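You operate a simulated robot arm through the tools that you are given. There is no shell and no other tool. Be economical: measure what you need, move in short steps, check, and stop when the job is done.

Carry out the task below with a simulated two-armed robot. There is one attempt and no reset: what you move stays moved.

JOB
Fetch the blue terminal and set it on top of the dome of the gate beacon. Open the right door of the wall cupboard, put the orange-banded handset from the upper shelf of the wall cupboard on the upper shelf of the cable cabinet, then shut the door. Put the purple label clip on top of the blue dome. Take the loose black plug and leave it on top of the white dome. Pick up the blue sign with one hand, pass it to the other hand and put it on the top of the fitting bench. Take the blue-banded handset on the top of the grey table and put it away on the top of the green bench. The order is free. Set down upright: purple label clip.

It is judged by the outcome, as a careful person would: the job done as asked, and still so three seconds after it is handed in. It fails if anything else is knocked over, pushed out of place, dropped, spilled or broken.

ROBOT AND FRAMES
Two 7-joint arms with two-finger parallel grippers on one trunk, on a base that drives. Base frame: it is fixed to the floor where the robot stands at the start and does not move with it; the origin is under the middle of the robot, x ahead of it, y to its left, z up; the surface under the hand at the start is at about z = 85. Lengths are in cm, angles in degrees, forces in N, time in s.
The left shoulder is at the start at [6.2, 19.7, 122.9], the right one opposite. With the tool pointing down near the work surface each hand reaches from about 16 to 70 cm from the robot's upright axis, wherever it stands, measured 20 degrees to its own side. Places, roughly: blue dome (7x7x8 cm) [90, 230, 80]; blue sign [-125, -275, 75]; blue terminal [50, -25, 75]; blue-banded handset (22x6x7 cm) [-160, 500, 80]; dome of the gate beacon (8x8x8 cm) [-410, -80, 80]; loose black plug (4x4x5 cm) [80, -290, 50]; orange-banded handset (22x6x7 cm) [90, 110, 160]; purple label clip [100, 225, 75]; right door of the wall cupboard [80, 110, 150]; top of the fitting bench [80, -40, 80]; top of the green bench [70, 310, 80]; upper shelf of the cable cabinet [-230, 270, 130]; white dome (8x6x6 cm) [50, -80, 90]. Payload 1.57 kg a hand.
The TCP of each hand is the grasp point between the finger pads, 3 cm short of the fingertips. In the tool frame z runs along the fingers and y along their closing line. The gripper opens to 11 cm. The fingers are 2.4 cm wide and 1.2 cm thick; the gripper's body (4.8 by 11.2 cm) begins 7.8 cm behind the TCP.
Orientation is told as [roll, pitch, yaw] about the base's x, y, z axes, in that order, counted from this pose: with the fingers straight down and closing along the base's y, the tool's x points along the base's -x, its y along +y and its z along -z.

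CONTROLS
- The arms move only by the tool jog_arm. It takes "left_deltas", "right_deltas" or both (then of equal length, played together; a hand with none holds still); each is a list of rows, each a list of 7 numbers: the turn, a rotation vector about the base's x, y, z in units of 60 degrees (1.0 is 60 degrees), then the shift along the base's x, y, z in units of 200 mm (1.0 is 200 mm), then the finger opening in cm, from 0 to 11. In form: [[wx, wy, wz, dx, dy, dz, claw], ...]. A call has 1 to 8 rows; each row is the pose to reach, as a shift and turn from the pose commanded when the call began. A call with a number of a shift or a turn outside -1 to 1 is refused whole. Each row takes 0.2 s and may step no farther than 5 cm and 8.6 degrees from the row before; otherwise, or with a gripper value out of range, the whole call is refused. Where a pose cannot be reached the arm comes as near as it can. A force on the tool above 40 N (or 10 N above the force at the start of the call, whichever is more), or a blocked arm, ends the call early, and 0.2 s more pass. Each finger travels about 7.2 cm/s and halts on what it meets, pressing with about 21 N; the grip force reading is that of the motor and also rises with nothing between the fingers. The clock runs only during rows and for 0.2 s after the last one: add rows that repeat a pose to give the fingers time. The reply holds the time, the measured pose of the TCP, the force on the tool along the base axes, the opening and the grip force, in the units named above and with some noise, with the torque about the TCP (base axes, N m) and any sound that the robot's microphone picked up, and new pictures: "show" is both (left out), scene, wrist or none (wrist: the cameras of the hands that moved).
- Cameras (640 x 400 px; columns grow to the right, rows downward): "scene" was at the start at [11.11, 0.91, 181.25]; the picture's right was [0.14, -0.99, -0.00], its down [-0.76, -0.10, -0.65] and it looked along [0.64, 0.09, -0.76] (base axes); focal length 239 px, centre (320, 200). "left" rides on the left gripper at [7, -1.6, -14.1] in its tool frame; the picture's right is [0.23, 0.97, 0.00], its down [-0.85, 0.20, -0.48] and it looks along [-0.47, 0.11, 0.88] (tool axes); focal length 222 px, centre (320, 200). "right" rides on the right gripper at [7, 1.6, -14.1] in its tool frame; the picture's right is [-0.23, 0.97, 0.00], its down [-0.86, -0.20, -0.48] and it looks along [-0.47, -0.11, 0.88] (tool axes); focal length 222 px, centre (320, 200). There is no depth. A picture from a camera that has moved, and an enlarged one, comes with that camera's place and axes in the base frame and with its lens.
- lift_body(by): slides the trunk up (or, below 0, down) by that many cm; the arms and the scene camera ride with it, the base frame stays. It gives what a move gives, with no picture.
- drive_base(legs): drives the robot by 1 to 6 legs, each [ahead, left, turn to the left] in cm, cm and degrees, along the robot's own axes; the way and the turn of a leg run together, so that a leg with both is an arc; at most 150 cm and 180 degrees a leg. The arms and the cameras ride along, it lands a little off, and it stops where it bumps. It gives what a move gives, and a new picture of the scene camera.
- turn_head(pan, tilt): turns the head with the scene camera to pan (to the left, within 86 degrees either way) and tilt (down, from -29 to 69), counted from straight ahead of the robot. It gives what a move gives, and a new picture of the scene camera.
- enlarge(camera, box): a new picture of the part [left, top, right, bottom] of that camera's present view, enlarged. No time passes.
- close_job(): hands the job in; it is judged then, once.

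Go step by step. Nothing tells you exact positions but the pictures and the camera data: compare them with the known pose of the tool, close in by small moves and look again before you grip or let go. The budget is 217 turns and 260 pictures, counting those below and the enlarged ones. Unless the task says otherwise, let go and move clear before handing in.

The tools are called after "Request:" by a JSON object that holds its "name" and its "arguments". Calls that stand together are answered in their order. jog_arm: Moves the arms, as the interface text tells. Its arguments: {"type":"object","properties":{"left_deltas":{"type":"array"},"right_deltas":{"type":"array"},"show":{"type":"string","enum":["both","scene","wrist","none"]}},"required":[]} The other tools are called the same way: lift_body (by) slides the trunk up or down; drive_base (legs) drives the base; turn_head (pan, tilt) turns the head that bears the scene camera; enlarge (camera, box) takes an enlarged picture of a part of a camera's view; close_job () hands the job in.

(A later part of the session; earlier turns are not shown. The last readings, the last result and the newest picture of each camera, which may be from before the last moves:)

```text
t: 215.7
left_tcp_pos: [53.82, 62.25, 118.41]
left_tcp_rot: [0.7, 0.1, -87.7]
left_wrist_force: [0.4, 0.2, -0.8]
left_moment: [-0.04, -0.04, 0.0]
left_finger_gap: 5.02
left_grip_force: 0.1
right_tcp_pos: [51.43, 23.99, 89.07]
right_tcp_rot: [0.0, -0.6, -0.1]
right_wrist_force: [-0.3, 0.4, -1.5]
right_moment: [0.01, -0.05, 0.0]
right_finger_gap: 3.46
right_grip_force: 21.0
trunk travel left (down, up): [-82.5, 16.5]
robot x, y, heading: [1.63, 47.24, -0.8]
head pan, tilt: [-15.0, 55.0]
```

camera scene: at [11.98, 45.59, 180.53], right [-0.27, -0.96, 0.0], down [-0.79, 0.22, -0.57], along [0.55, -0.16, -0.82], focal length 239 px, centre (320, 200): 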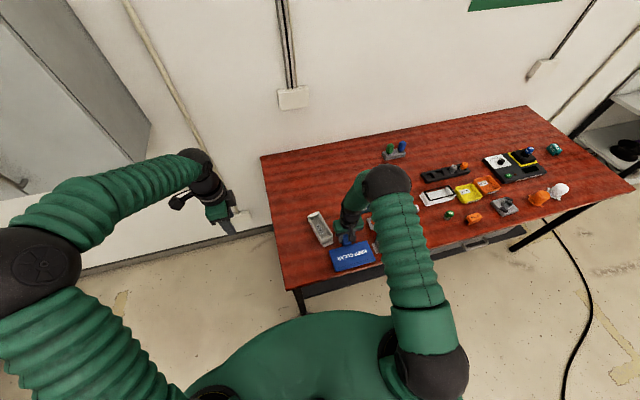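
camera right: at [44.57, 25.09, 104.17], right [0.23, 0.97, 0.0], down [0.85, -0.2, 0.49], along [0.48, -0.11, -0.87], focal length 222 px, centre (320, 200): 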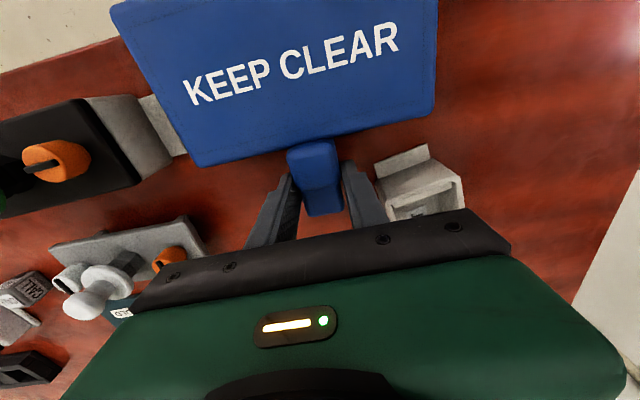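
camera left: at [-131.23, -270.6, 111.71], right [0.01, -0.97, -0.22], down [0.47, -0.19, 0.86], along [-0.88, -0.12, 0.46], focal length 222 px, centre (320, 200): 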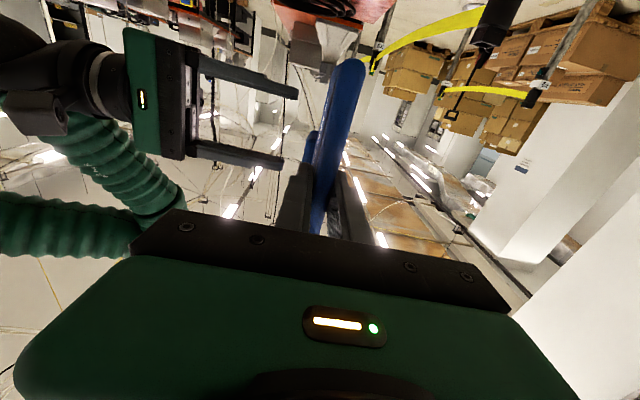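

Request:
{"name": "jog_arm", "arguments": {"right_deltas": [[0, 0, 0, 0, 0, -0.02, 0], [0, 0, 0, 0, 0, -0.04, 0], [0, 0, 0, 0, 0, -0.06, 0], [0, 0, 0, 0, 0, -0.08, 0], [0, 0, 0, 0, 0, -0.1, 0]], "show": "wrist"}}

```text
t: 216.5
left_tcp_pos: [53.44, 62.4, 118.69]
left_tcp_rot: [0.9, 0.0, -87.8]
left_wrist_force: [1.4, 0.1, 0.1]
left_moment: [0.03, -0.01, -0.01]
left_finger_gap: 4.99
left_grip_force: 0.1
right_tcp_pos: [51.19, 24.07, 88.19]
right_tcp_rot: [-0.1, -0.8, 0.0]
right_wrist_force: [-8.2, 0.6, 22.7]
right_moment: [0.14, 0.23, 0.02]
right_finger_gap: 3.41
right_grip_force: 21.0
trunk travel left (down, up): [-82.5, 16.5]
robot x, y, heading: [1.4, 47.66, -0.5]
head pan, tilt: [-15.0, 55.0]
stopped in row 4 (right hand): the force on the tool passed its limit at 48 N (the readings are from after the stop); the commanded pose is now the measured one
camera right: at [44.17, 25.88, 102.36], right [0.23, 0.97, 0.0], down [0.85, -0.2, 0.49], along [0.48, -0.11, -0.87], focal length 222 px, centre (320, 200)
```

right: 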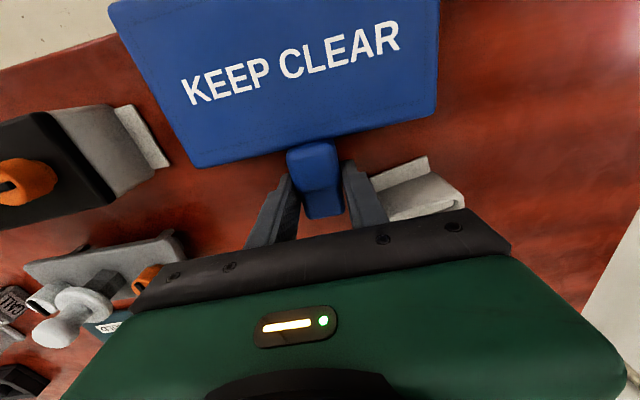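

Touching the bench (top is z≈85.2) and clear of neighbours. Opening just slightly and lifting.

Request:
{"name": "jog_arm", "arguments": {"right_deltas": [[0, 0, 0, 0, 0, 0.01, 3.6], [0, 0, 0, 0, 0, 0.01, 4.2], [0, 0, 0, 0, 0, 0.01, 4.2], [0, 0, 0, 0, 0, 0.05, 4.2], [0, 0, 0, 0, 0, 0.2, 4.2], [0, 0, 0, 0, 0, 0.4, 4.2], [0, 0, 0, 0, 0, 0.6, 4.2], [0, 0, 0, 0, 0, 0.8, 4.2]], "show": "both"}}

```text
t: 218.3
left_tcp_pos: [53.57, 62.39, 118.45]
left_tcp_rot: [0.8, 0.0, -87.7]
left_wrist_force: [-0.9, 0.0, 0.0]
left_moment: [0.02, 0.01, 0.01]
left_finger_gap: 4.99
left_grip_force: 0.0
right_tcp_pos: [51.33, 24.06, 104.1]
right_tcp_rot: [0.0, -0.8, 0.0]
right_wrist_force: [0.1, -0.2, 0.1]
right_moment: [0.01, -0.02, -0.04]
right_finger_gap: 4.2
right_grip_force: 0.0
trunk travel left (down, up): [-82.5, 16.5]
robot x, y, heading: [1.32, 48.03, -0.6]
head pan, tilt: [-15.0, 55.0]
camera scene: at [11.89, 45.7, 180.53], right [-0.27, -0.96, 0.0], down [-0.79, 0.22, -0.57], along [0.55, -0.16, -0.82], focal length 239 px, centre (320, 200)
camera right: at [44.22, 25.84, 118.19], right [0.23, 0.97, 0.0], down [0.85, -0.2, 0.49], along [0.48, -0.11, -0.87], focal length 222 px, centre (320, 200)
```

scene: 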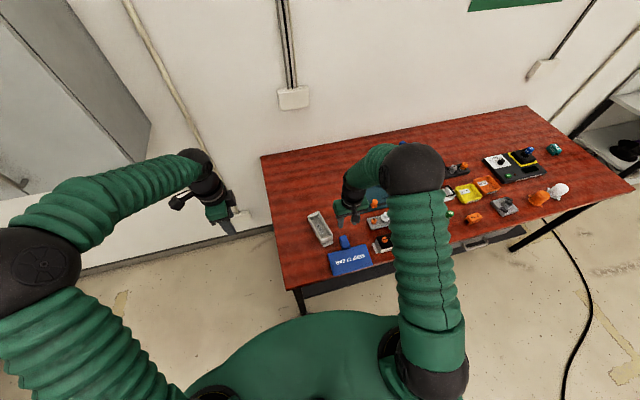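
right: 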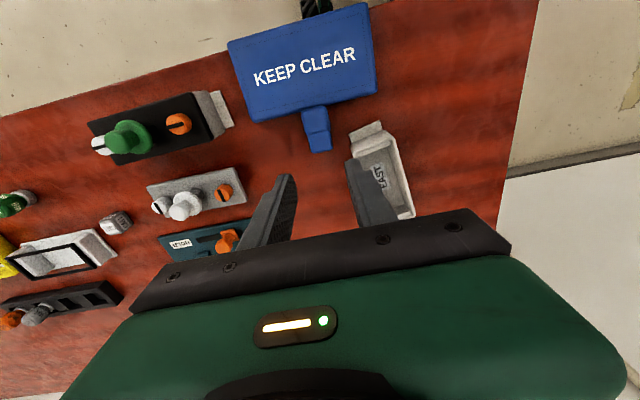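

The sign lies neatly on the bench. Next is the wall cupboard nearby: I'll back off, turn towards it, raise the trunk and look.

Request:
{"name": "drive_base", "arguments": {"legs": [[-45, 0, 0], [0, 35, 0]]}}

Request:
{"name": "lift_body", "arguments": {"by": 16}}

Request:
{"name": "turn_head", "arguments": {"pan": 20, "tilt": 15}}

```text
t: 222.8
left_tcp_pos: [8.36, 95.61, 118.74]
left_tcp_rot: [0.7, 0.8, -86.9]
left_wrist_force: [-0.2, -1.5, -0.9]
left_moment: [0.1, 0.05, 0.03]
left_finger_gap: 5.03
left_grip_force: 0.0
right_tcp_pos: [6.5, 57.61, 103.79]
right_tcp_rot: [0.6, -0.7, 0.6]
right_wrist_force: [-0.9, -1.3, -0.2]
right_moment: [0.09, -0.01, 0.02]
right_finger_gap: 4.2
right_grip_force: 0.0
trunk travel left (down, up): [-82.5, 16.5]
robot x, y, heading: [-43.95, 81.88, -0.1]
head pan, tilt: [-15.0, 55.0]
camera scene: at [-33.24, 77.76, 180.5], right [-0.26, -0.97, -0.01], down [-0.79, 0.22, -0.57], along [0.55, -0.14, -0.82], focal length 239 px, centre (320, 200)
```

scene: 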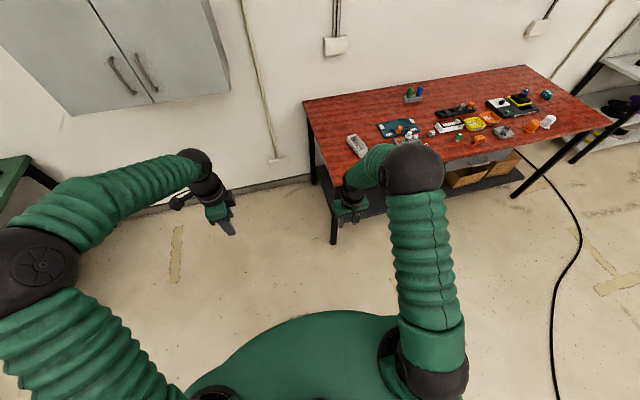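

```text
t: 224.7
left_tcp_pos: [8.18, 96.43, 134.62]
left_tcp_rot: [0.9, 0.1, -87.1]
left_wrist_force: [-0.1, -0.1, -0.5]
left_moment: [0.05, -0.01, 0.02]
left_finger_gap: 5.0
left_grip_force: 0.0
right_tcp_pos: [6.48, 58.21, 120.01]
right_tcp_rot: [0.1, -1.0, 0.5]
right_wrist_force: [-0.3, 0.0, 0.1]
right_moment: [0.05, -0.02, -0.03]
right_finger_gap: 4.22
right_grip_force: 0.1
trunk travel left (down, up): [-98.5, 0.5]
robot x, y, heading: [-43.93, 82.03, -0.2]
head pan, tilt: [-15.0, 55.0]
```

```text
t: 225.8
left_tcp_pos: [8.06, 96.76, 134.72]
left_tcp_rot: [1.0, 0.1, -87.0]
left_wrist_force: [0.1, -0.1, 0.2]
left_moment: [0.0, -0.01, 0.0]
left_finger_gap: 5.0
left_grip_force: 0.0
right_tcp_pos: [6.29, 58.52, 120.05]
right_tcp_rot: [0.1, -0.9, 0.7]
right_wrist_force: [1.7, 0.6, 0.3]
right_moment: [0.04, -0.02, 0.01]
right_finger_gap: 4.19
right_grip_force: 0.0
trunk travel left (down, up): [-98.5, 0.5]
robot x, y, heading: [-43.65, 81.75, 0.3]
head pan, tilt: [20.0, 15.0]
camera scene: at [-31.36, 84.55, 202.55], right [0.34, -0.94, 0.0], down [-0.25, -0.09, -0.97], along [0.91, 0.33, -0.26], focal length 239 px, centre (320, 200)
```

scene: 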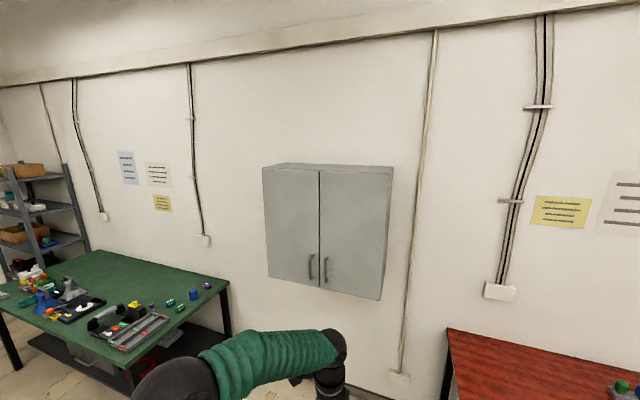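

The cupboard front is at x≈87. The right door spans y 92–127 with its handle at about (83,121,131), hinged on the right. I'll orient the right hand to point to robot-left, with fingers closing fore-aft, to hook the vertical handle.

Request:
{"name": "jog_arm", "arguments": {"right_deltas": [[0.0722, -0.0722, 0.0722, 0, 0, 0.05, 5], [0.1444, -0.1444, 0.1444, 0, 0, 0.1, 6], [0.2166, -0.2166, 0.2166, 0, 0, 0.15, 6], [0.2888, -0.2888, 0.2888, 0, 0, 0.2, 6], [0.361, -0.361, 0.361, 0, 0, 0.25, 6], [0.433, -0.433, 0.433, 0, 0, 0.3, 6], [0.505, -0.505, 0.505, 0, 0, 0.4, 6], [0.577, -0.577, 0.577, 0, 0, 0.5, 6]], "show": "none"}}

Request:
{"name": "jog_arm", "arguments": {"right_deltas": [[0.0722, -0.0722, 0.0722, 0, 0, 0.0, 6], [0.1444, -0.1444, 0.1444, 0, 0, 0.0, 6], [0.2166, -0.2166, 0.2166, 0, 0, 0.0, 6], [0.2888, -0.2888, 0.2888, 0, 0, 0, 6], [0.361, -0.361, 0.361, 0, 0, 0, 6], [0.433, -0.433, 0.433, 0, 0, 0, 6], [0.505, -0.505, 0.505, 0, 0, 0, 6], [0.577, -0.577, 0.577, 0, 0, 0, 6]], "show": "both"}}

```text
t: 227.6
left_tcp_pos: [8.07, 96.71, 134.6]
left_tcp_rot: [1.0, 0.2, -87.0]
left_wrist_force: [1.0, -0.3, -0.6]
left_moment: [-0.01, -0.01, -0.01]
left_finger_gap: 5.0
left_grip_force: 0.1
right_tcp_pos: [6.33, 58.23, 130.08]
right_tcp_rot: [26.5, -43.2, 26.8]
right_wrist_force: [-0.8, 0.1, 0.5]
right_moment: [0.0, -0.03, -0.02]
right_finger_gap: 5.97
right_grip_force: 0.1
trunk travel left (down, up): [-98.5, 0.5]
robot x, y, heading: [-43.86, 81.83, 0.3]
head pan, tilt: [20.0, 15.0]
```

```text
t: 229.3
left_tcp_pos: [8.14, 97.04, 134.48]
left_tcp_rot: [0.9, 0.1, -87.0]
left_wrist_force: [0.4, -1.1, 0.5]
left_moment: [-0.02, -0.01, 0.0]
left_finger_gap: 5.02
left_grip_force: 0.0
right_tcp_pos: [6.6, 58.61, 129.95]
right_tcp_rot: [-149.7, -88.8, -120.4]
right_wrist_force: [0.4, -0.2, -0.4]
right_moment: [0.05, 0.0, 0.01]
right_finger_gap: 6.02
right_grip_force: 0.1
trunk travel left (down, up): [-98.5, 0.5]
robot x, y, heading: [-43.2, 81.82, -0.2]
head pan, tilt: [20.0, 15.0]
camera scene: at [-31.18, 84.59, 202.54], right [0.34, -0.94, 0.0], down [-0.25, -0.09, -0.97], along [0.91, 0.33, -0.26], focal length 239 px, centre (320, 200)
camera right: at [5.03, 44.68, 122.83], right [-0.98, 0.0, 0.22], down [0.19, -0.49, 0.85], along [0.1, 0.87, 0.48], focal length 222 px, centre (320, 200)
```

scene: 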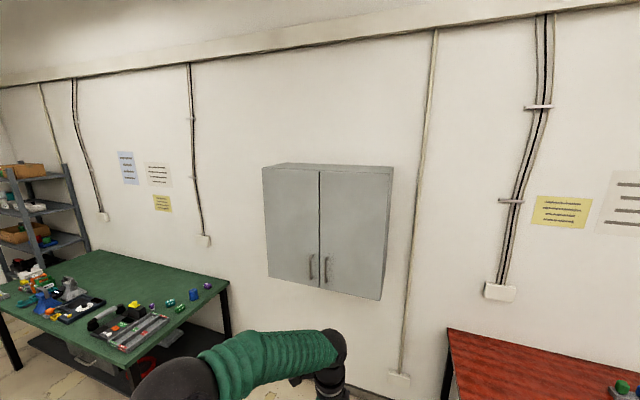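
right: 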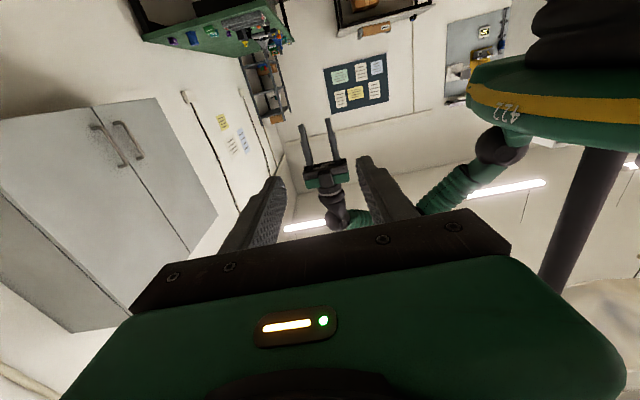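

Request:
{"name": "jog_arm", "arguments": {"left_deltas": [[0, 0, 0, -0.15, 0.08, 0, 5], [0, 0, 0, -0.3, 0.16, 0, 5], [0, 0, 0, -0.45, 0.24, 0, 5], [0, 0, 0, -0.6, 0.32, 0, 5], [0, 0, 0, -0.8, 0.42, 0, 5], [0, 0, 0, -1, 0.5, 0, 5]], "right_deltas": [[0, 0, 0, 0.02, 0.1, 0.02, 6], [0, 0, 0, 0.04, 0.2, 0.03, 6], [0, 0, 0, 0.06, 0.3, 0.04, 6], [0, 0, 0, 0.08, 0.4, 0.05, 6], [0, 0, 0, 0.1, 0.5, 0.05, 6], [0, 0, 0, 0.1, 0.6, 0.05, 6]], "show": "none"}}

Request:
{"name": "drive_base", "arguments": {"legs": [[35, 65, 0], [0, 0, -30]]}}

Request:
{"name": "turn_head", "arguments": {"pan": -10, "tilt": 45}}

```text
t: 230.8
left_tcp_pos: [-12.26, 106.95, 134.63]
left_tcp_rot: [0.9, -0.1, -87.0]
left_wrist_force: [0.1, -0.4, -0.7]
left_moment: [-0.01, 0.02, -0.01]
left_finger_gap: 5.0
left_grip_force: 0.1
right_tcp_pos: [8.19, 70.63, 130.96]
right_tcp_rot: [-145.0, -88.8, -125.2]
right_wrist_force: [0.3, 0.0, 0.6]
right_moment: [0.03, 0.0, -0.01]
right_finger_gap: 5.96
right_grip_force: 0.1
trunk travel left (down, up): [-98.5, 0.5]
robot x, y, heading: [-43.83, 81.92, -0.2]
head pan, tilt: [20.0, 15.0]
```

```text
t: 236.2
left_tcp_pos: [31.63, 153.47, 134.61]
left_tcp_rot: [0.8, -0.1, -117.5]
left_wrist_force: [0.0, -0.7, -0.4]
left_moment: [-0.03, 0.0, -0.02]
left_finger_gap: 4.99
left_grip_force: 0.1
right_tcp_pos: [30.99, 111.71, 130.99]
right_tcp_rot: [-145.0, -88.9, -155.5]
right_wrist_force: [-0.4, -0.4, 0.5]
right_moment: [-0.01, -0.02, 0.0]
right_finger_gap: 6.0
right_grip_force: 0.1
trunk travel left (down, up): [-98.5, 0.5]
robot x, y, heading: [-8.7, 147.52, -30.5]
head pan, tilt: [20.0, 15.0]
camera scene: at [3.8, 144.34, 202.56], right [-0.18, -0.98, 0.0], down [-0.26, 0.05, -0.97], along [0.95, -0.17, -0.26], focal length 239 px, centre (320, 200)
```

scene: 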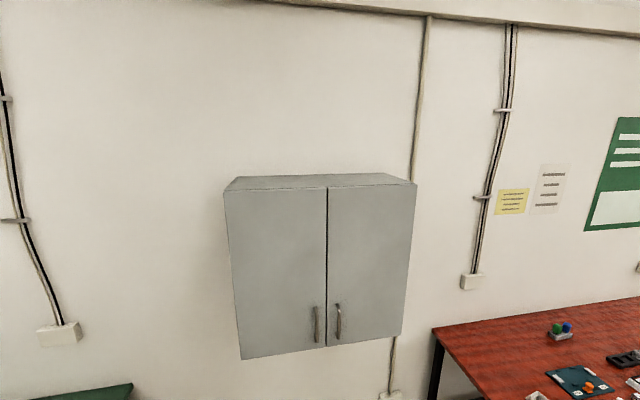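

```text
t: 237.2
left_tcp_pos: [31.6, 153.37, 134.6]
left_tcp_rot: [0.8, 0.0, -117.4]
left_wrist_force: [-0.8, -0.7, -0.7]
left_moment: [0.01, 0.02, -0.02]
left_finger_gap: 5.0
left_grip_force: 0.1
right_tcp_pos: [30.72, 111.69, 131.0]
right_tcp_rot: [-146.4, -88.9, -154.0]
right_wrist_force: [0.6, 0.7, 0.2]
right_moment: [0.0, -0.04, 0.03]
right_finger_gap: 6.0
right_grip_force: 0.1
trunk travel left (down, up): [-98.5, 0.5]
robot x, y, heading: [-8.95, 147.79, -30.8]
head pan, tilt: [-10.0, 45.0]
camera scene: at [0.65, 140.44, 197.89], right [-0.65, -0.76, 0.0], down [-0.54, 0.46, -0.71], along [0.54, -0.46, -0.71], focal length 239 px, centre (320, 200)
```

scene: 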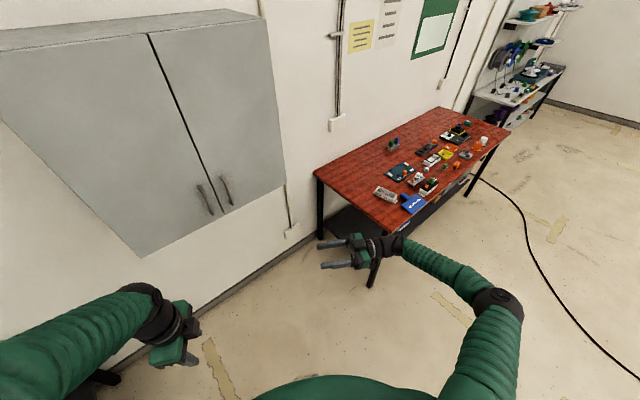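

Request:
{"name": "jog_arm", "arguments": {"left_deltas": [[0, 0, 0, -0.2, 0.1, -0.1, 5], [0, 0, 0, -0.4, 0.2, -0.2, 5], [0, 0, 0, -0.55, 0.3, -0.3, 5]], "right_deltas": [[0, 0, 0, 0, 0, -0.05, 4], [0, 0, 0, 0, 0, -0.1, 4], [0, 0, 0, 0, 0, -0.15, 4]], "show": "none"}}

Request:
{"name": "drive_base", "arguments": {"legs": [[36, 28, 0]]}}

Request:
{"name": "enlarge", "arguments": {"camera": "right", "box": [0, 0, 640, 400]}}

```text
t: 238.0
left_tcp_pos: [30.07, 156.58, 131.99]
left_tcp_rot: [0.6, -0.2, -117.4]
left_wrist_force: [0.9, 0.7, -0.2]
left_moment: [-0.01, 0.02, -0.02]
left_finger_gap: 5.02
left_grip_force: 0.0
left hand out of reach, approached as far as the arm can: row 1, 2, 3
right_tcp_pos: [30.86, 111.68, 127.92]
right_tcp_rot: [-149.4, -89.1, -151.1]
right_wrist_force: [0.1, -1.4, -1.0]
right_moment: [0.01, 0.01, 0.01]
right_finger_gap: 4.0
right_grip_force: 0.1
trunk travel left (down, up): [-98.5, 0.5]
robot x, y, heading: [-8.69, 147.61, -30.4]
head pan, tilt: [-10.0, 45.0]
```

```text
t: 240.8
left_tcp_pos: [75.89, 162.61, 132.21]
left_tcp_rot: [0.9, 0.1, -117.6]
left_wrist_force: [-0.3, 0.1, 0.6]
left_moment: [0.01, 0.0, -0.01]
left_finger_gap: 5.02
left_grip_force: 0.1
right_tcp_pos: [76.61, 117.61, 128.06]
right_tcp_rot: [-144.4, -88.8, -156.3]
right_wrist_force: [0.3, 0.4, 0.2]
right_moment: [0.0, -0.01, 0.0]
right_finger_gap: 3.98
right_grip_force: 0.1
trunk travel left (down, up): [-98.5, 0.5]
robot x, y, heading: [37.94, 153.79, -30.7]
head pan, tilt: [-10.0, 45.0]
camera scene: at [46.35, 146.42, 197.91], right [-0.65, -0.76, 0.0], down [-0.54, 0.46, -0.71], along [0.54, -0.46, -0.71], focal length 239 px, centre (320, 200)
```

scene: 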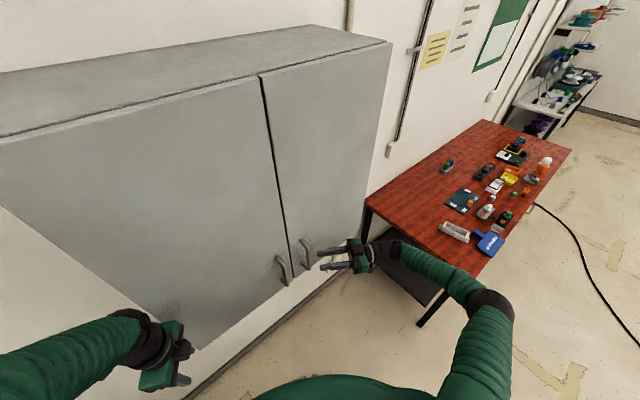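

```text
1.00 times, centred on (320, 200) of right (not enlarged: the box is as wide or as high as the picture)
camera zoom: at [68.23, 106.4, 120.92], right [-0.84, 0.49, 0.21], down [-0.09, -0.52, 0.85], along [0.53, 0.7, 0.48], focal length 222 px, centre (320, 200)
```

zoom: 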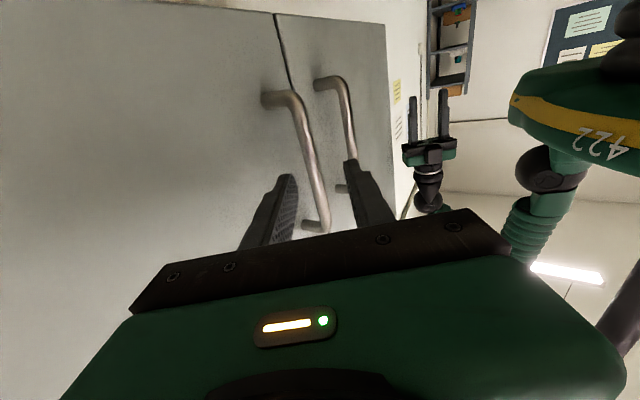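

The bar is at about (80.5,123) and lines up between the right fingers. I'll slide in along the tool axis.

Request:
{"name": "jog_arm", "arguments": {"right_deltas": [[0, 0, 0, 0.05, 0.08, 0, 4], [0, 0, 0, 0.1, 0.16, 0, 4], [0, 0, 0, 0.15, 0.225, 0, 4]], "show": "wrist"}}

```text
t: 241.6
left_tcp_pos: [75.94, 162.46, 132.12]
left_tcp_rot: [0.9, 0.0, -117.5]
left_wrist_force: [-0.8, 0.0, -0.6]
left_moment: [0.04, -0.02, 0.05]
left_finger_gap: 5.03
left_grip_force: 0.1
right_tcp_pos: [79.62, 121.95, 128.2]
right_tcp_rot: [-146.5, -88.7, -154.1]
right_wrist_force: [-0.2, -0.3, -0.8]
right_moment: [0.02, 0.01, -0.07]
right_finger_gap: 3.93
right_grip_force: 0.1
trunk travel left (down, up): [-98.5, 0.5]
robot x, y, heading: [37.9, 153.72, -30.8]
head pan, tilt: [-10.0, 45.0]
camera right: at [71.19, 110.76, 120.95], right [-0.84, 0.49, 0.22], down [-0.09, -0.52, 0.85], along [0.53, 0.7, 0.48], focal length 222 px, centre (320, 200)
```

right: 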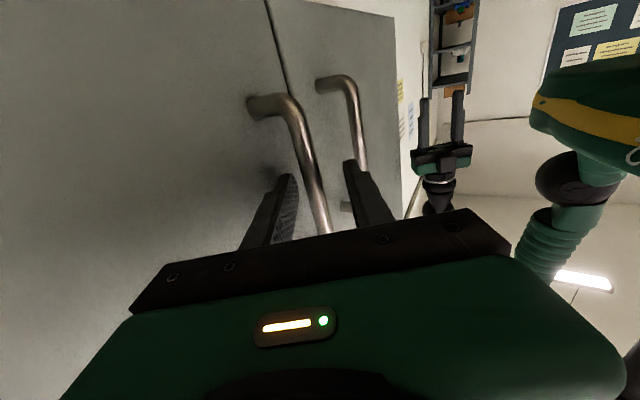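

Request:
{"name": "jog_arm", "arguments": {"right_deltas": [[0, 0, 0, 0, 0, 0, 2], [0, 0, 0, 0, 0, 0, 0], [0, 0, 0, 0, 0, 0, 0], [0, 0, 0, 0, 0, 0, 0]], "show": "wrist"}}

```text
t: 242.6
left_tcp_pos: [76.22, 162.55, 132.18]
left_tcp_rot: [0.8, 0.1, -117.5]
left_wrist_force: [-0.5, 1.3, -0.1]
left_moment: [0.0, -0.01, 0.01]
left_finger_gap: 5.02
left_grip_force: 0.1
right_tcp_pos: [79.87, 121.85, 128.18]
right_tcp_rot: [-149.5, -88.9, -151.2]
right_wrist_force: [2.9, -4.7, 1.7]
right_moment: [-0.26, 1.04, -0.02]
right_finger_gap: 1.37
right_grip_force: 30.6
trunk travel left (down, up): [-98.5, 0.5]
robot x, y, heading: [37.49, 153.39, -30.2]
head pan, tilt: [-10.0, 45.0]
camera right: at [71.45, 110.71, 120.87], right [-0.84, 0.49, 0.22], down [-0.09, -0.52, 0.85], along [0.53, 0.7, 0.48], focal length 222 px, centre (320, 200)
```

right: 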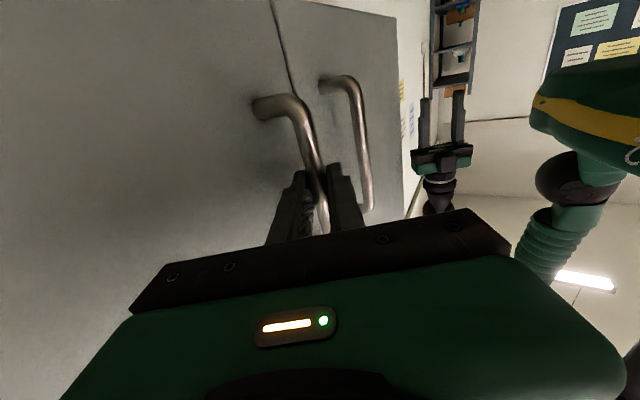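

Request:
{"name": "jog_arm", "arguments": {"right_deltas": [[0, 0, 0.03, -0.125, -0.02, 0, 0], [0, 0, 0.07, -0.255, -0.06, 0, 0], [0, 0, 0.11, -0.38, -0.11, 0, 0], [0, 0, 0.15, -0.5, -0.165, 0, 0], [0, 0, 0.19, -0.615, -0.235, 0, 0], [0, 0, 0.23, -0.72, -0.315, 0, 0], [0, 0, 0.27, -0.82, -0.4, 0, 0], [0, 0, 0.31, -0.91, -0.495, 0, 0]], "show": "both"}}

```text
t: 244.4
left_tcp_pos: [76.41, 162.52, 132.06]
left_tcp_rot: [0.7, 0.0, -117.5]
left_wrist_force: [-0.2, 1.0, 0.9]
left_moment: [0.0, -0.02, -0.01]
left_finger_gap: 5.0
left_grip_force: 0.0
right_tcp_pos: [61.79, 111.98, 127.86]
right_tcp_rot: [-149.6, -88.9, -132.4]
right_wrist_force: [9.8, -8.2, 11.6]
right_moment: [0.01, 0.69, -0.14]
right_finger_gap: 1.39
right_grip_force: 30.0
trunk travel left (down, up): [-98.5, 0.5]
robot x, y, heading: [37.88, 153.37, -30.5]
head pan, tilt: [-10.0, 45.0]
camera scene: at [47.16, 146.03, 197.86], right [-0.65, -0.76, 0.0], down [-0.54, 0.46, -0.7], along [0.54, -0.46, -0.71], focal length 239 px, centre (320, 200)
camera right: at [57.37, 98.67, 120.81], right [-0.96, 0.2, 0.22], down [0.08, -0.52, 0.85], along [0.28, 0.83, 0.48], focal length 222 px, centre (320, 200)
```

scene: 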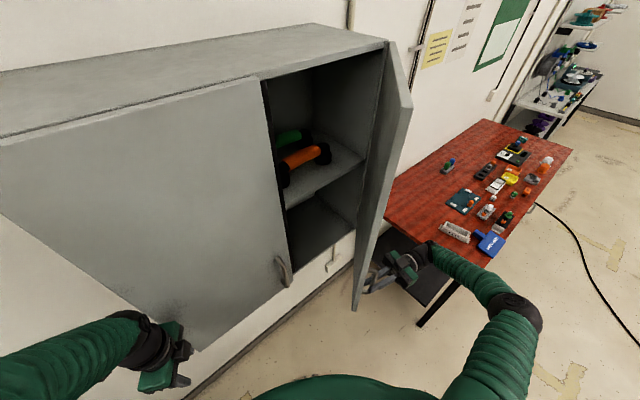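
right: 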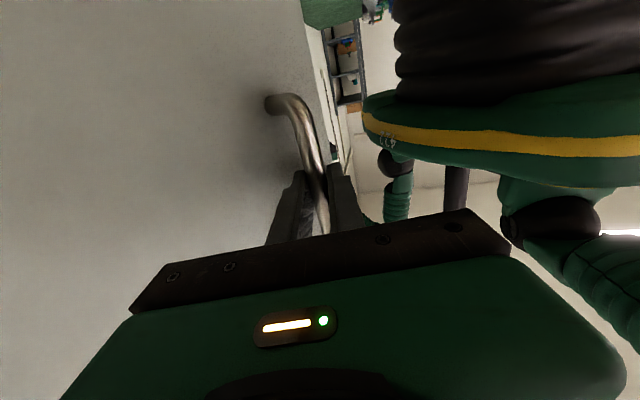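

Request:
{"name": "jog_arm", "arguments": {"right_deltas": [[0, 0, 0.05, -0.08, -0.1, 0, 0], [0, 0, 0.1, -0.155, -0.21, 0, 0], [0, 0, 0.15, -0.215, -0.325, 0, 0], [0, 0, 0.2, -0.27, -0.445, 0, 0], [0, 0, 0.25, -0.315, -0.57, 0, 0], [0, 0, 0.3, -0.345, -0.7, 0, 0], [0, 0, 0.35, -0.37, -0.83, 0, 0]], "show": "scene"}}

```text
t: 245.8
left_tcp_pos: [77.28, 161.99, 131.85]
left_tcp_rot: [0.2, 0.1, -117.4]
left_wrist_force: [0.6, -0.1, -1.0]
left_moment: [0.05, 0.07, 0.02]
left_finger_gap: 5.01
left_grip_force: 0.1
right_tcp_pos: [58.81, 108.05, 127.59]
right_tcp_rot: [-101.8, -88.3, -175.8]
right_wrist_force: [23.1, -13.2, 17.0]
right_moment: [1.12, 0.74, 0.13]
right_finger_gap: 1.45
right_grip_force: 30.5
right hand out of reach, approached as far as the arm can: row 2, 3, 4, 5, 6
trunk travel left (down, up): [-98.5, 0.5]
robot x, y, heading: [38.06, 153.8, -30.5]
head pan, tilt: [-10.0, 45.0]
stopped in row 6 (right hand): the force on the tool passed its limit at 140 N (the readings are from after the stop); the commanded pose is now the measured one
camera scene: at [49.15, 145.08, 197.71], right [-0.65, -0.76, 0.0], down [-0.55, 0.46, -0.7], along [0.53, -0.45, -0.72], focal length 239 px, centre (320, 200)
```

scene: 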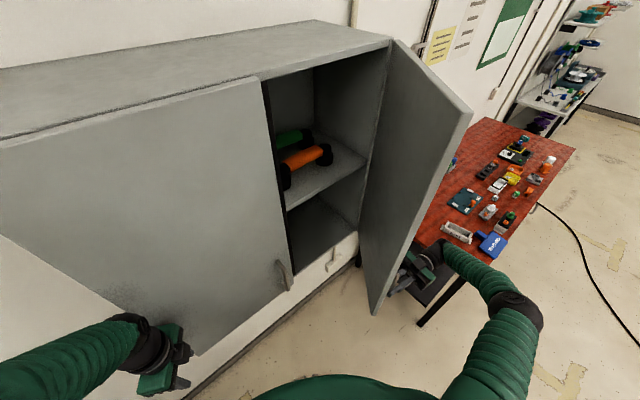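

The door is open enough to see the orange-banded handset, but the arm is straining. Releasing the handle.

Request:
{"name": "jog_arm", "arguments": {"right_deltas": [[0, 0, 0, 0, 0, 0, 2.5], [0, 0, 0, 0, 0, 0, 4.5], [0, 0, 0, 0, 0, 0, 4.5], [0, 0, 0, -0.05, -0.1, 0, 4.5], [0, 0, 0, -0.1, -0.25, 0, 4.5], [0, 0, 0, -0.15, -0.45, 0, 4.5], [0, 0, 0, -0.2, -0.65, 0, 4.5]], "show": "both"}}

```text
t: 247.4
left_tcp_pos: [75.98, 162.66, 132.31]
left_tcp_rot: [0.8, 0.0, -117.4]
left_wrist_force: [-0.1, 0.2, 0.4]
left_moment: [-0.01, -0.02, 0.01]
left_finger_gap: 5.03
left_grip_force: 0.1
right_tcp_pos: [56.89, 107.7, 127.77]
right_tcp_rot: [-86.5, -88.0, 168.8]
right_wrist_force: [1.8, -1.4, 1.1]
right_moment: [0.02, 0.0, -0.02]
right_finger_gap: 4.66
right_grip_force: 1.1
right hand out of reach, approached as far as the arm can: row 4, 5, 6, 7
trunk travel left (down, up): [-98.5, 0.5]
robot x, y, heading: [37.76, 153.68, -30.6]
head pan, tilt: [-10.0, 45.0]
camera scene: at [46.82, 146.27, 197.88], right [-0.65, -0.76, 0.0], down [-0.54, 0.46, -0.71], along [0.54, -0.46, -0.71], focal length 239 px, centre (320, 200)
camera right: at [53.67, 93.96, 120.88], right [-0.97, 0.13, 0.19], down [0.1, -0.49, 0.86], along [0.21, 0.86, 0.47], focal length 222 px, centre (320, 200)
```

scene: 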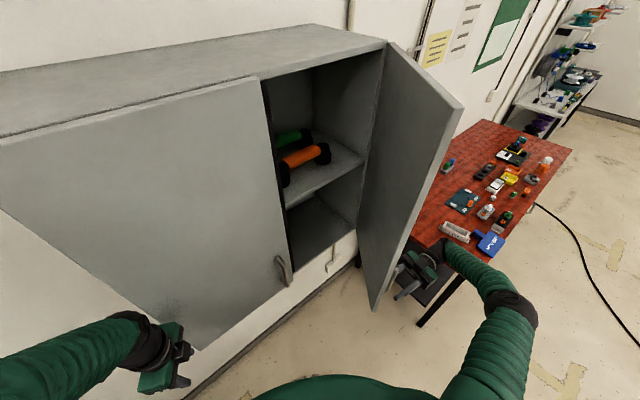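
right: 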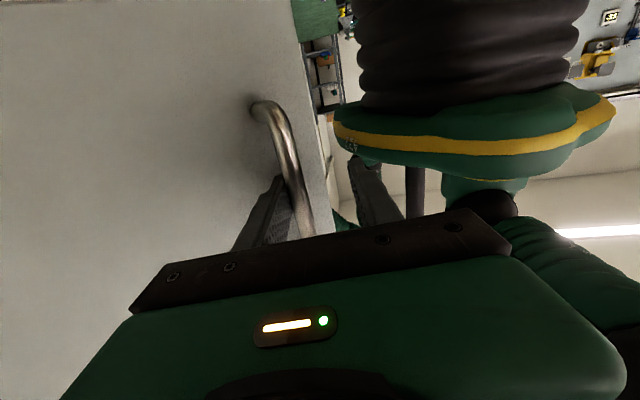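

Request:
{"name": "drive_base", "arguments": {"legs": [[4.2, -9.1, 0]]}}

Request:
{"name": "enlarge", "arguments": {"camera": "right", "box": [0, 0, 640, 400]}}

```text
t: 248.5
left_tcp_pos: [76.03, 156.14, 131.48]
left_tcp_rot: [1.0, -1.2, -117.1]
left_wrist_force: [-1.1, -0.7, -0.1]
left_moment: [0.06, -0.04, 0.02]
left_finger_gap: 5.03
left_grip_force: 0.0
right_tcp_pos: [56.78, 100.84, 128.64]
right_tcp_rot: [-51.8, -87.8, 134.3]
right_wrist_force: [-1.2, -1.9, 1.4]
right_moment: [-0.09, 0.01, -0.1]
right_finger_gap: 4.49
right_grip_force: 0.0
trunk travel left (down, up): [-98.5, 0.5]
robot x, y, heading: [36.92, 144.06, -30.4]
head pan, tilt: [-10.0, 45.0]
camera scene: at [46.44, 139.63, 197.95], right [-0.65, -0.76, 0.01], down [-0.54, 0.45, -0.71], along [0.54, -0.47, -0.7], focal length 239 px, centre (320, 200)
```

scene: 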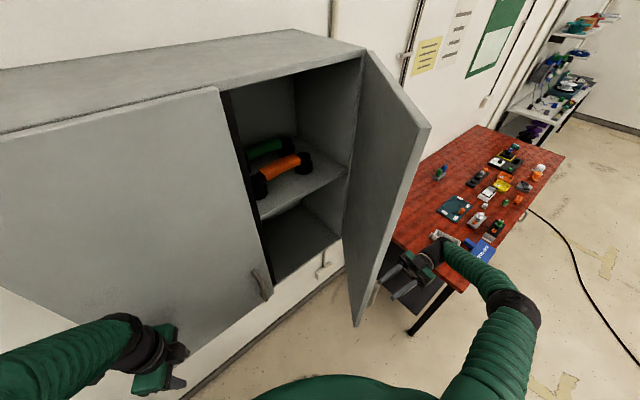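

```text
1.00 times, centred on (320, 200) of right (not enlarged: the box is as wide or as high as the picture)
camera zoom: at [53.65, 86.92, 122.08], right [-0.97, 0.13, 0.2], down [0.11, -0.48, 0.87], along [0.21, 0.87, 0.45], focal length 222 px, centre (320, 200)
```

zoom: 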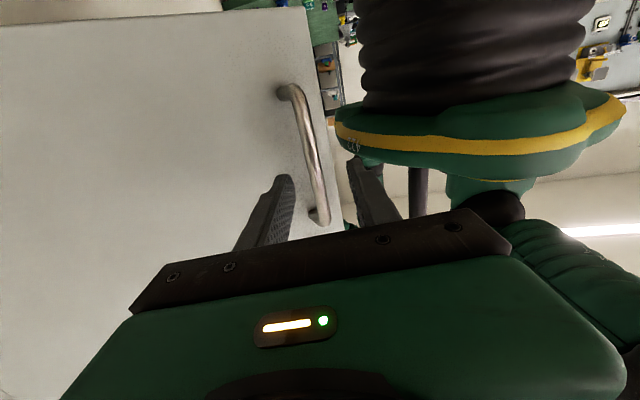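

The door stands about 55° open, with the orange handset lying along y at about (92,112,157). I'll step back slightly and pitch the left hand to point forward with fingers closing vertically.

Request:
{"name": "drive_base", "arguments": {"legs": [[-10, -6, 0]]}}

Request:
{"name": "jog_arm", "arguments": {"left_deltas": [[-0.0633, -0.1078, 0, 0.03, -0.02, 0.1, 6], [-0.1266, -0.2156, 0, 0.06, -0.04, 0.2, 6], [-0.19, -0.3234, 0, 0.09, -0.06, 0.3, 6], [-0.253, -0.431, 0, 0.12, -0.08, 0.4, 6], [-0.316, -0.539, 0, 0.15, -0.1, 0.5, 6], [-0.38, -0.647, 0, 0.18, -0.12, 0.6, 6], [-0.443, -0.755, 0, 0.21, -0.14, 0.7, 6], [-0.506, -0.862, 0, 0.24, -0.16, 0.8, 6]], "show": "scene"}}

```text
t: 249.8
left_tcp_pos: [66.31, 156.16, 131.03]
left_tcp_rot: [0.2, -1.7, -117.3]
left_wrist_force: [0.1, -0.4, -0.2]
left_moment: [0.01, -0.01, 0.04]
left_finger_gap: 4.99
left_grip_force: 0.1
right_tcp_pos: [47.02, 101.17, 128.42]
right_tcp_rot: [-33.0, -88.1, 115.5]
right_wrist_force: [-0.1, -0.3, 0.3]
right_moment: [-0.02, 0.02, 0.08]
right_finger_gap: 4.51
right_grip_force: 0.0
trunk travel left (down, up): [-98.5, 0.5]
robot x, y, heading: [25.48, 144.31, -31.0]
head pan, tilt: [-10.0, 45.0]
camera scene: at [38.38, 140.34, 197.74], right [-0.65, -0.76, 0.03], down [-0.55, 0.45, -0.7], along [0.52, -0.47, -0.71], focal length 239 px, centre (320, 200)
```

scene: 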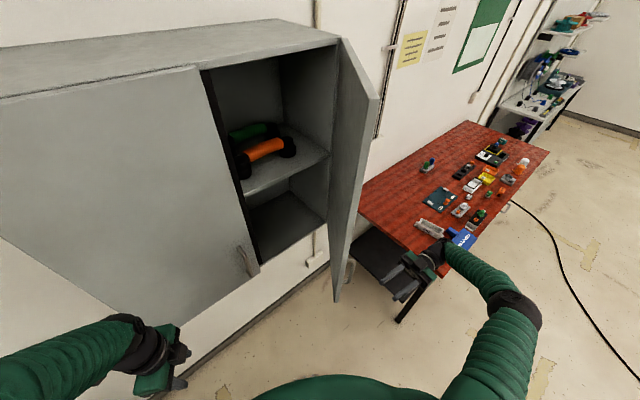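

```text
t: 251.6
left_tcp_pos: [77.72, 150.04, 145.73]
left_tcp_rot: [47.8, -3.1, -116.2]
left_wrist_force: [1.1, 1.4, 0.2]
left_moment: [-0.04, 0.04, -0.02]
left_finger_gap: 6.0
left_grip_force: 0.1
left hand out of reach, approached as far as the arm can: row 1, 2, 3, 4, 5, 6, 7, 8
right_tcp_pos: [45.24, 100.3, 128.52]
right_tcp_rot: [-62.7, -88.0, 145.1]
right_wrist_force: [-0.1, 0.0, 0.2]
right_moment: [0.03, -0.01, 0.04]
right_finger_gap: 4.51
right_grip_force: 0.1
trunk travel left (down, up): [-98.5, 0.5]
robot x, y, heading: [25.7, 144.43, -30.6]
head pan, tilt: [-10.0, 45.0]
camera scene: at [35.45, 138.93, 197.89], right [-0.65, -0.76, 0.01], down [-0.54, 0.46, -0.71], along [0.53, -0.47, -0.71], focal length 239 px, centre (320, 200)
```

scene: 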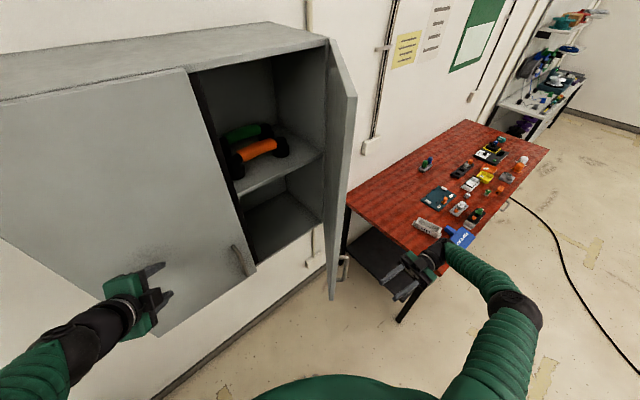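

Request:
{"name": "jog_arm", "arguments": {"left_deltas": [[0, 0, 0.04, -0.05, -0.1, 0.12, 6], [0, 0, 0.08, -0.1, -0.2, 0.24, 6], [0, 0, 0.12, -0.12, -0.3, 0.36, 6], [0, 0, 0.16, -0.12, -0.4, 0.48, 6], [0, 0, 0.2, -0.12, -0.5, 0.6, 6], [0, 0, 0.25, -0.12, -0.6, 0.7, 6], [0, 0, 0.3, -0.12, -0.7, 0.8, 6], [0, 0, 0.36, -0.12, -0.8, 0.9, 6]], "show": "both"}}

```text
t: 253.3
left_tcp_pos: [74.58, 132.52, 164.46]
left_tcp_rot: [47.8, -2.6, -94.6]
left_wrist_force: [0.3, 0.2, 0.1]
left_moment: [0.02, 0.0, -0.01]
left_finger_gap: 6.01
left_grip_force: 0.0
left hand out of reach, approached as far as the arm can: row 1, 2, 3, 4, 5, 6
right_tcp_pos: [44.49, 99.14, 128.25]
right_tcp_rot: [-76.0, -87.8, 158.3]
right_wrist_force: [-0.3, 0.5, 0.0]
right_moment: [0.0, 0.02, -0.01]
right_finger_gap: 4.47
right_grip_force: 0.0
trunk travel left (down, up): [-98.5, 0.5]
robot x, y, heading: [25.66, 144.27, -30.7]
head pan, tilt: [-10.0, 45.0]
camera scene: at [34.24, 136.99, 197.88], right [-0.65, -0.76, 0.0], down [-0.54, 0.46, -0.71], along [0.54, -0.46, -0.71], focal length 239 px, centre (320, 200)
camera left: at [63.74, 140.69, 172.47], right [0.67, 0.21, 0.71], down [-0.29, -0.81, 0.51], along [0.68, -0.55, -0.49], focal length 222 px, centre (320, 200)
```

scene: 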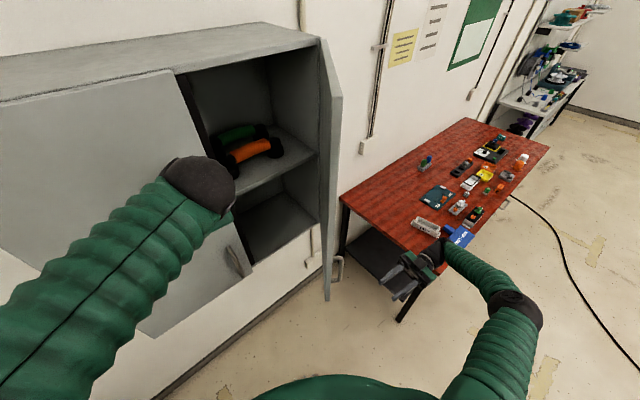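
left: 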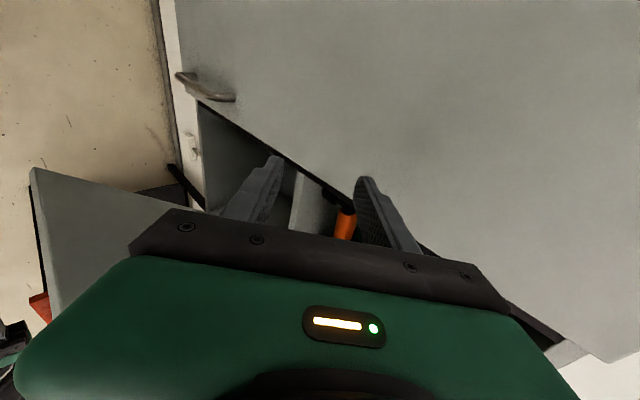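

Request:
{"name": "jog_arm", "arguments": {"left_deltas": [[0, 0, 0, 0, -0.15, 0.1, 6], [0, 0, 0, 0, -0.3, 0.2, 6], [0, 0, 0, 0, -0.45, 0.3, 6], [0, 0, 0, 0.02, -0.6, 0.38, 6], [0, 0, 0, 0.05, -0.75, 0.38, 6], [0, 0, 0, 0.08, -0.9, 0.38, 6], [0, 0, 0, 0.1, -1.0, 0.38, 6]], "show": "both"}}

```text
t: 254.9
left_tcp_pos: [76.32, 111.27, 171.82]
left_tcp_rot: [47.9, -2.2, -94.8]
left_wrist_force: [0.8, -0.2, -0.8]
left_moment: [0.02, 0.0, 0.03]
left_finger_gap: 5.96
left_grip_force: 0.1
right_tcp_pos: [44.31, 98.54, 127.94]
right_tcp_rot: [-82.7, -87.9, 165.2]
right_wrist_force: [0.3, 1.0, 0.1]
right_moment: [-0.01, -0.01, 0.01]
right_finger_gap: 4.48
right_grip_force: 0.0
trunk travel left (down, up): [-98.5, 0.5]
robot x, y, heading: [25.4, 144.0, -30.8]
head pan, tilt: [-10.0, 45.0]
camera scene: at [34.25, 136.11, 197.85], right [-0.65, -0.76, 0.0], down [-0.54, 0.47, -0.7], along [0.54, -0.46, -0.71], focal length 239 px, centre (320, 200)
camera left: at [65.56, 119.51, 179.91], right [0.67, 0.2, 0.71], down [-0.29, -0.81, 0.5], along [0.68, -0.54, -0.49], focal length 222 px, centre (320, 200)
```

scene: 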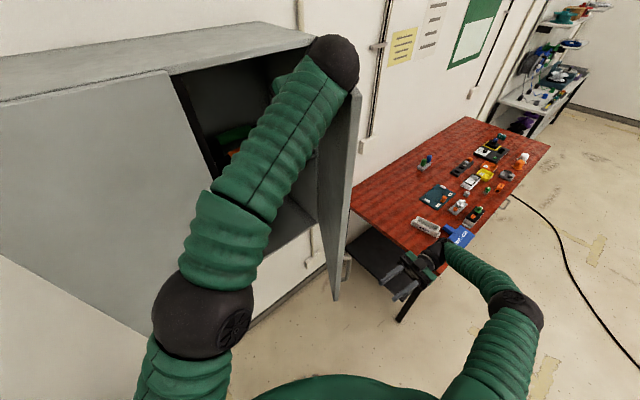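
left: 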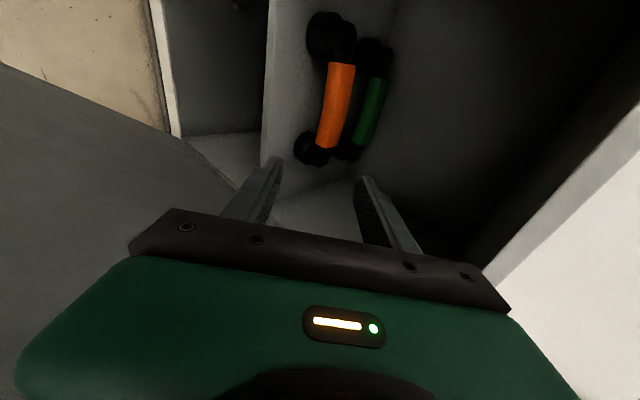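

Request:
{"name": "jog_arm", "arguments": {"left_deltas": [[0, 0, 0, 0.15, 0.02, -0.12, 6], [0, 0, 0, 0.3, 0.04, -0.24, 6], [0, 0, 0, 0.45, 0.06, -0.36, 6], [0, 0, 0, 0.55, 0.07, -0.45, 6]], "show": "wrist"}}

```text
t: 255.9
left_tcp_pos: [86.86, 113.07, 162.96]
left_tcp_rot: [47.9, -2.4, -94.8]
left_wrist_force: [-0.1, 0.1, -1.2]
left_moment: [0.01, 0.01, 0.03]
left_finger_gap: 6.01
left_grip_force: 0.0
right_tcp_pos: [44.31, 98.7, 128.08]
right_tcp_rot: [-80.9, -87.8, 163.2]
right_wrist_force: [0.7, 0.6, 0.5]
right_moment: [-0.02, 0.02, 0.02]
right_finger_gap: 4.49
right_grip_force: 0.0
trunk travel left (down, up): [-98.5, 0.5]
robot x, y, heading: [25.45, 144.04, -30.9]
head pan, tilt: [-10.0, 45.0]
camera left: at [76.08, 121.33, 170.98], right [0.67, 0.2, 0.71], down [-0.29, -0.81, 0.5], along [0.68, -0.55, -0.49], focal length 222 px, centre (320, 200)
```

left: 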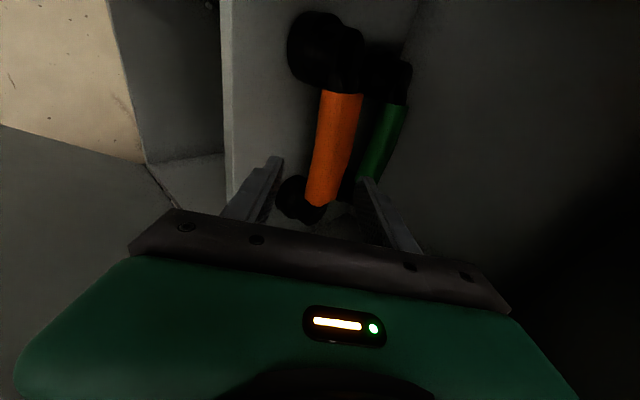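

Request:
{"name": "jog_arm", "arguments": {"left_deltas": [[0, 0, 0, 0.055, 0, -0.05, 6], [0, 0, 0, 0.11, 0, -0.1, 6]], "show": "wrist"}}

```text
t: 256.6
left_tcp_pos: [89.61, 113.36, 160.92]
left_tcp_rot: [47.8, -2.5, -94.9]
left_wrist_force: [0.4, 0.6, -0.3]
left_moment: [-0.01, -0.02, -0.02]
left_finger_gap: 6.0
left_grip_force: 0.0
right_tcp_pos: [44.48, 99.04, 128.06]
right_tcp_rot: [-77.5, -87.9, 159.8]
right_wrist_force: [-1.1, 0.2, -0.4]
right_moment: [0.01, -0.02, -0.01]
right_finger_gap: 4.5
right_grip_force: 0.0
trunk travel left (down, up): [-98.5, 0.5]
robot x, y, heading: [25.27, 144.4, -30.8]
head pan, tilt: [-10.0, 45.0]
camera left: at [78.81, 121.66, 168.92], right [0.67, 0.2, 0.71], down [-0.29, -0.81, 0.51], along [0.68, -0.55, -0.49], focal length 222 px, centre (320, 200)
```

left: 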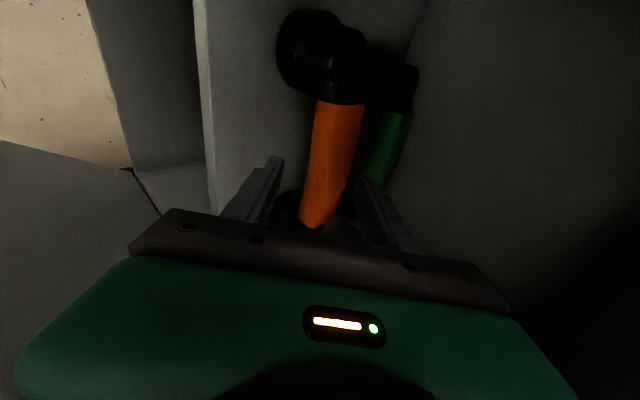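

Request:
{"name": "jog_arm", "arguments": {"left_deltas": [[0, 0, 0, 0.04, 0, -0.036, 6], [0, 0, 0, 0.085, 0, -0.075, 6]], "show": "none"}}

Request:
{"name": "jog_arm", "arguments": {"left_deltas": [[0, 0, 0, 0, 0, 0, 4], [0, 0, 0, 0, 0, 0, 3], [0, 0, 0, 0, 0, 0, 2], [0, 0, 0, 0, 0, 0, 1], [0, 0, 0, 0, 0, 0, 1]], "show": "wrist"}}

```text
t: 257.1
left_tcp_pos: [91.31, 113.18, 159.3]
left_tcp_rot: [47.8, -2.4, -94.8]
left_wrist_force: [0.0, 0.3, -0.1]
left_moment: [0.01, 0.01, 0.01]
left_finger_gap: 5.99
left_grip_force: 0.1
right_tcp_pos: [44.5, 98.78, 128.09]
right_tcp_rot: [-79.4, -87.8, 161.8]
right_wrist_force: [-0.8, -0.9, -0.7]
right_moment: [0.0, 0.0, -0.01]
right_finger_gap: 4.49
right_grip_force: 0.0
trunk travel left (down, up): [-98.5, 0.5]
robot x, y, heading: [25.0, 144.22, -30.7]
head pan, tilt: [-10.0, 45.0]
```

```text
t: 258.4
left_tcp_pos: [91.16, 113.44, 159.93]
left_tcp_rot: [48.4, -2.7, -94.8]
left_wrist_force: [10.5, -2.2, 29.9]
left_moment: [0.2, -1.31, -0.05]
left_finger_gap: 3.95
left_grip_force: 21.0
right_tcp_pos: [44.23, 99.05, 128.14]
right_tcp_rot: [-77.9, -87.8, 160.3]
right_wrist_force: [-0.4, -0.8, -0.3]
right_moment: [-0.01, -0.01, 0.02]
right_finger_gap: 4.51
right_grip_force: 0.1
trunk travel left (down, up): [-98.5, 0.5]
robot x, y, heading: [25.1, 144.08, -30.8]
head pan, tilt: [-10.0, 45.0]
camera left: at [80.31, 121.71, 167.81], right [0.67, 0.21, 0.72], down [-0.29, -0.81, 0.51], along [0.68, -0.55, -0.48], focal length 222 px, centre (320, 200)
```

left: 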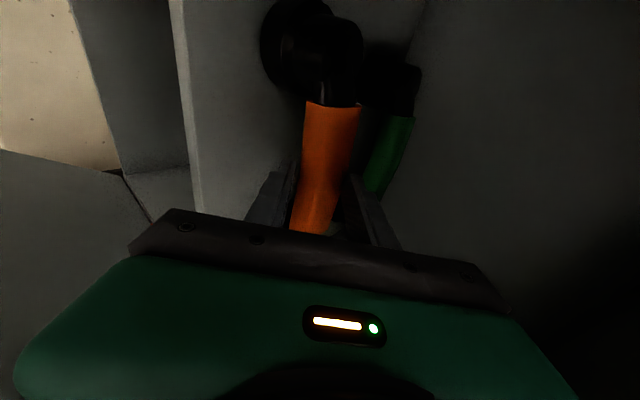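

Request:
{"name": "jog_arm", "arguments": {"left_deltas": [[0, 0, 0, 0, 0, 0.05, 0], [0, 0, 0, 0, 0, 0.12, 0], [0, 0, 0, -0.02, 0, 0.2, 0]], "show": "wrist"}}

```text
t: 259.1
left_tcp_pos: [90.7, 113.0, 163.18]
left_tcp_rot: [47.6, -2.3, -94.8]
left_wrist_force: [0.7, -0.8, -2.4]
left_moment: [0.0, 0.03, -0.01]
left_finger_gap: 2.48
left_grip_force: 21.4
right_tcp_pos: [44.28, 98.9, 128.06]
right_tcp_rot: [-80.1, -87.7, 162.2]
right_wrist_force: [0.1, -0.4, 0.1]
right_moment: [0.02, 0.03, 0.01]
right_finger_gap: 4.48
right_grip_force: 0.1
trunk travel left (down, up): [-98.5, 0.5]
robot x, y, heading: [25.14, 144.34, -30.8]
head pan, tilt: [-10.0, 45.0]
camera left: at [79.95, 121.23, 171.36], right [0.68, 0.2, 0.71], down [-0.29, -0.81, 0.5], along [0.68, -0.55, -0.49], focal length 222 px, centre (320, 200)
```

left: 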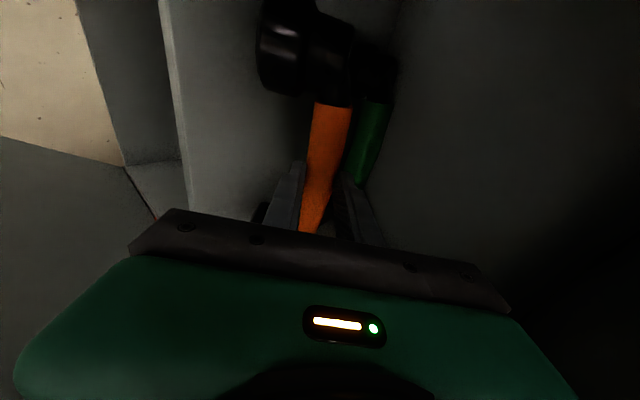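

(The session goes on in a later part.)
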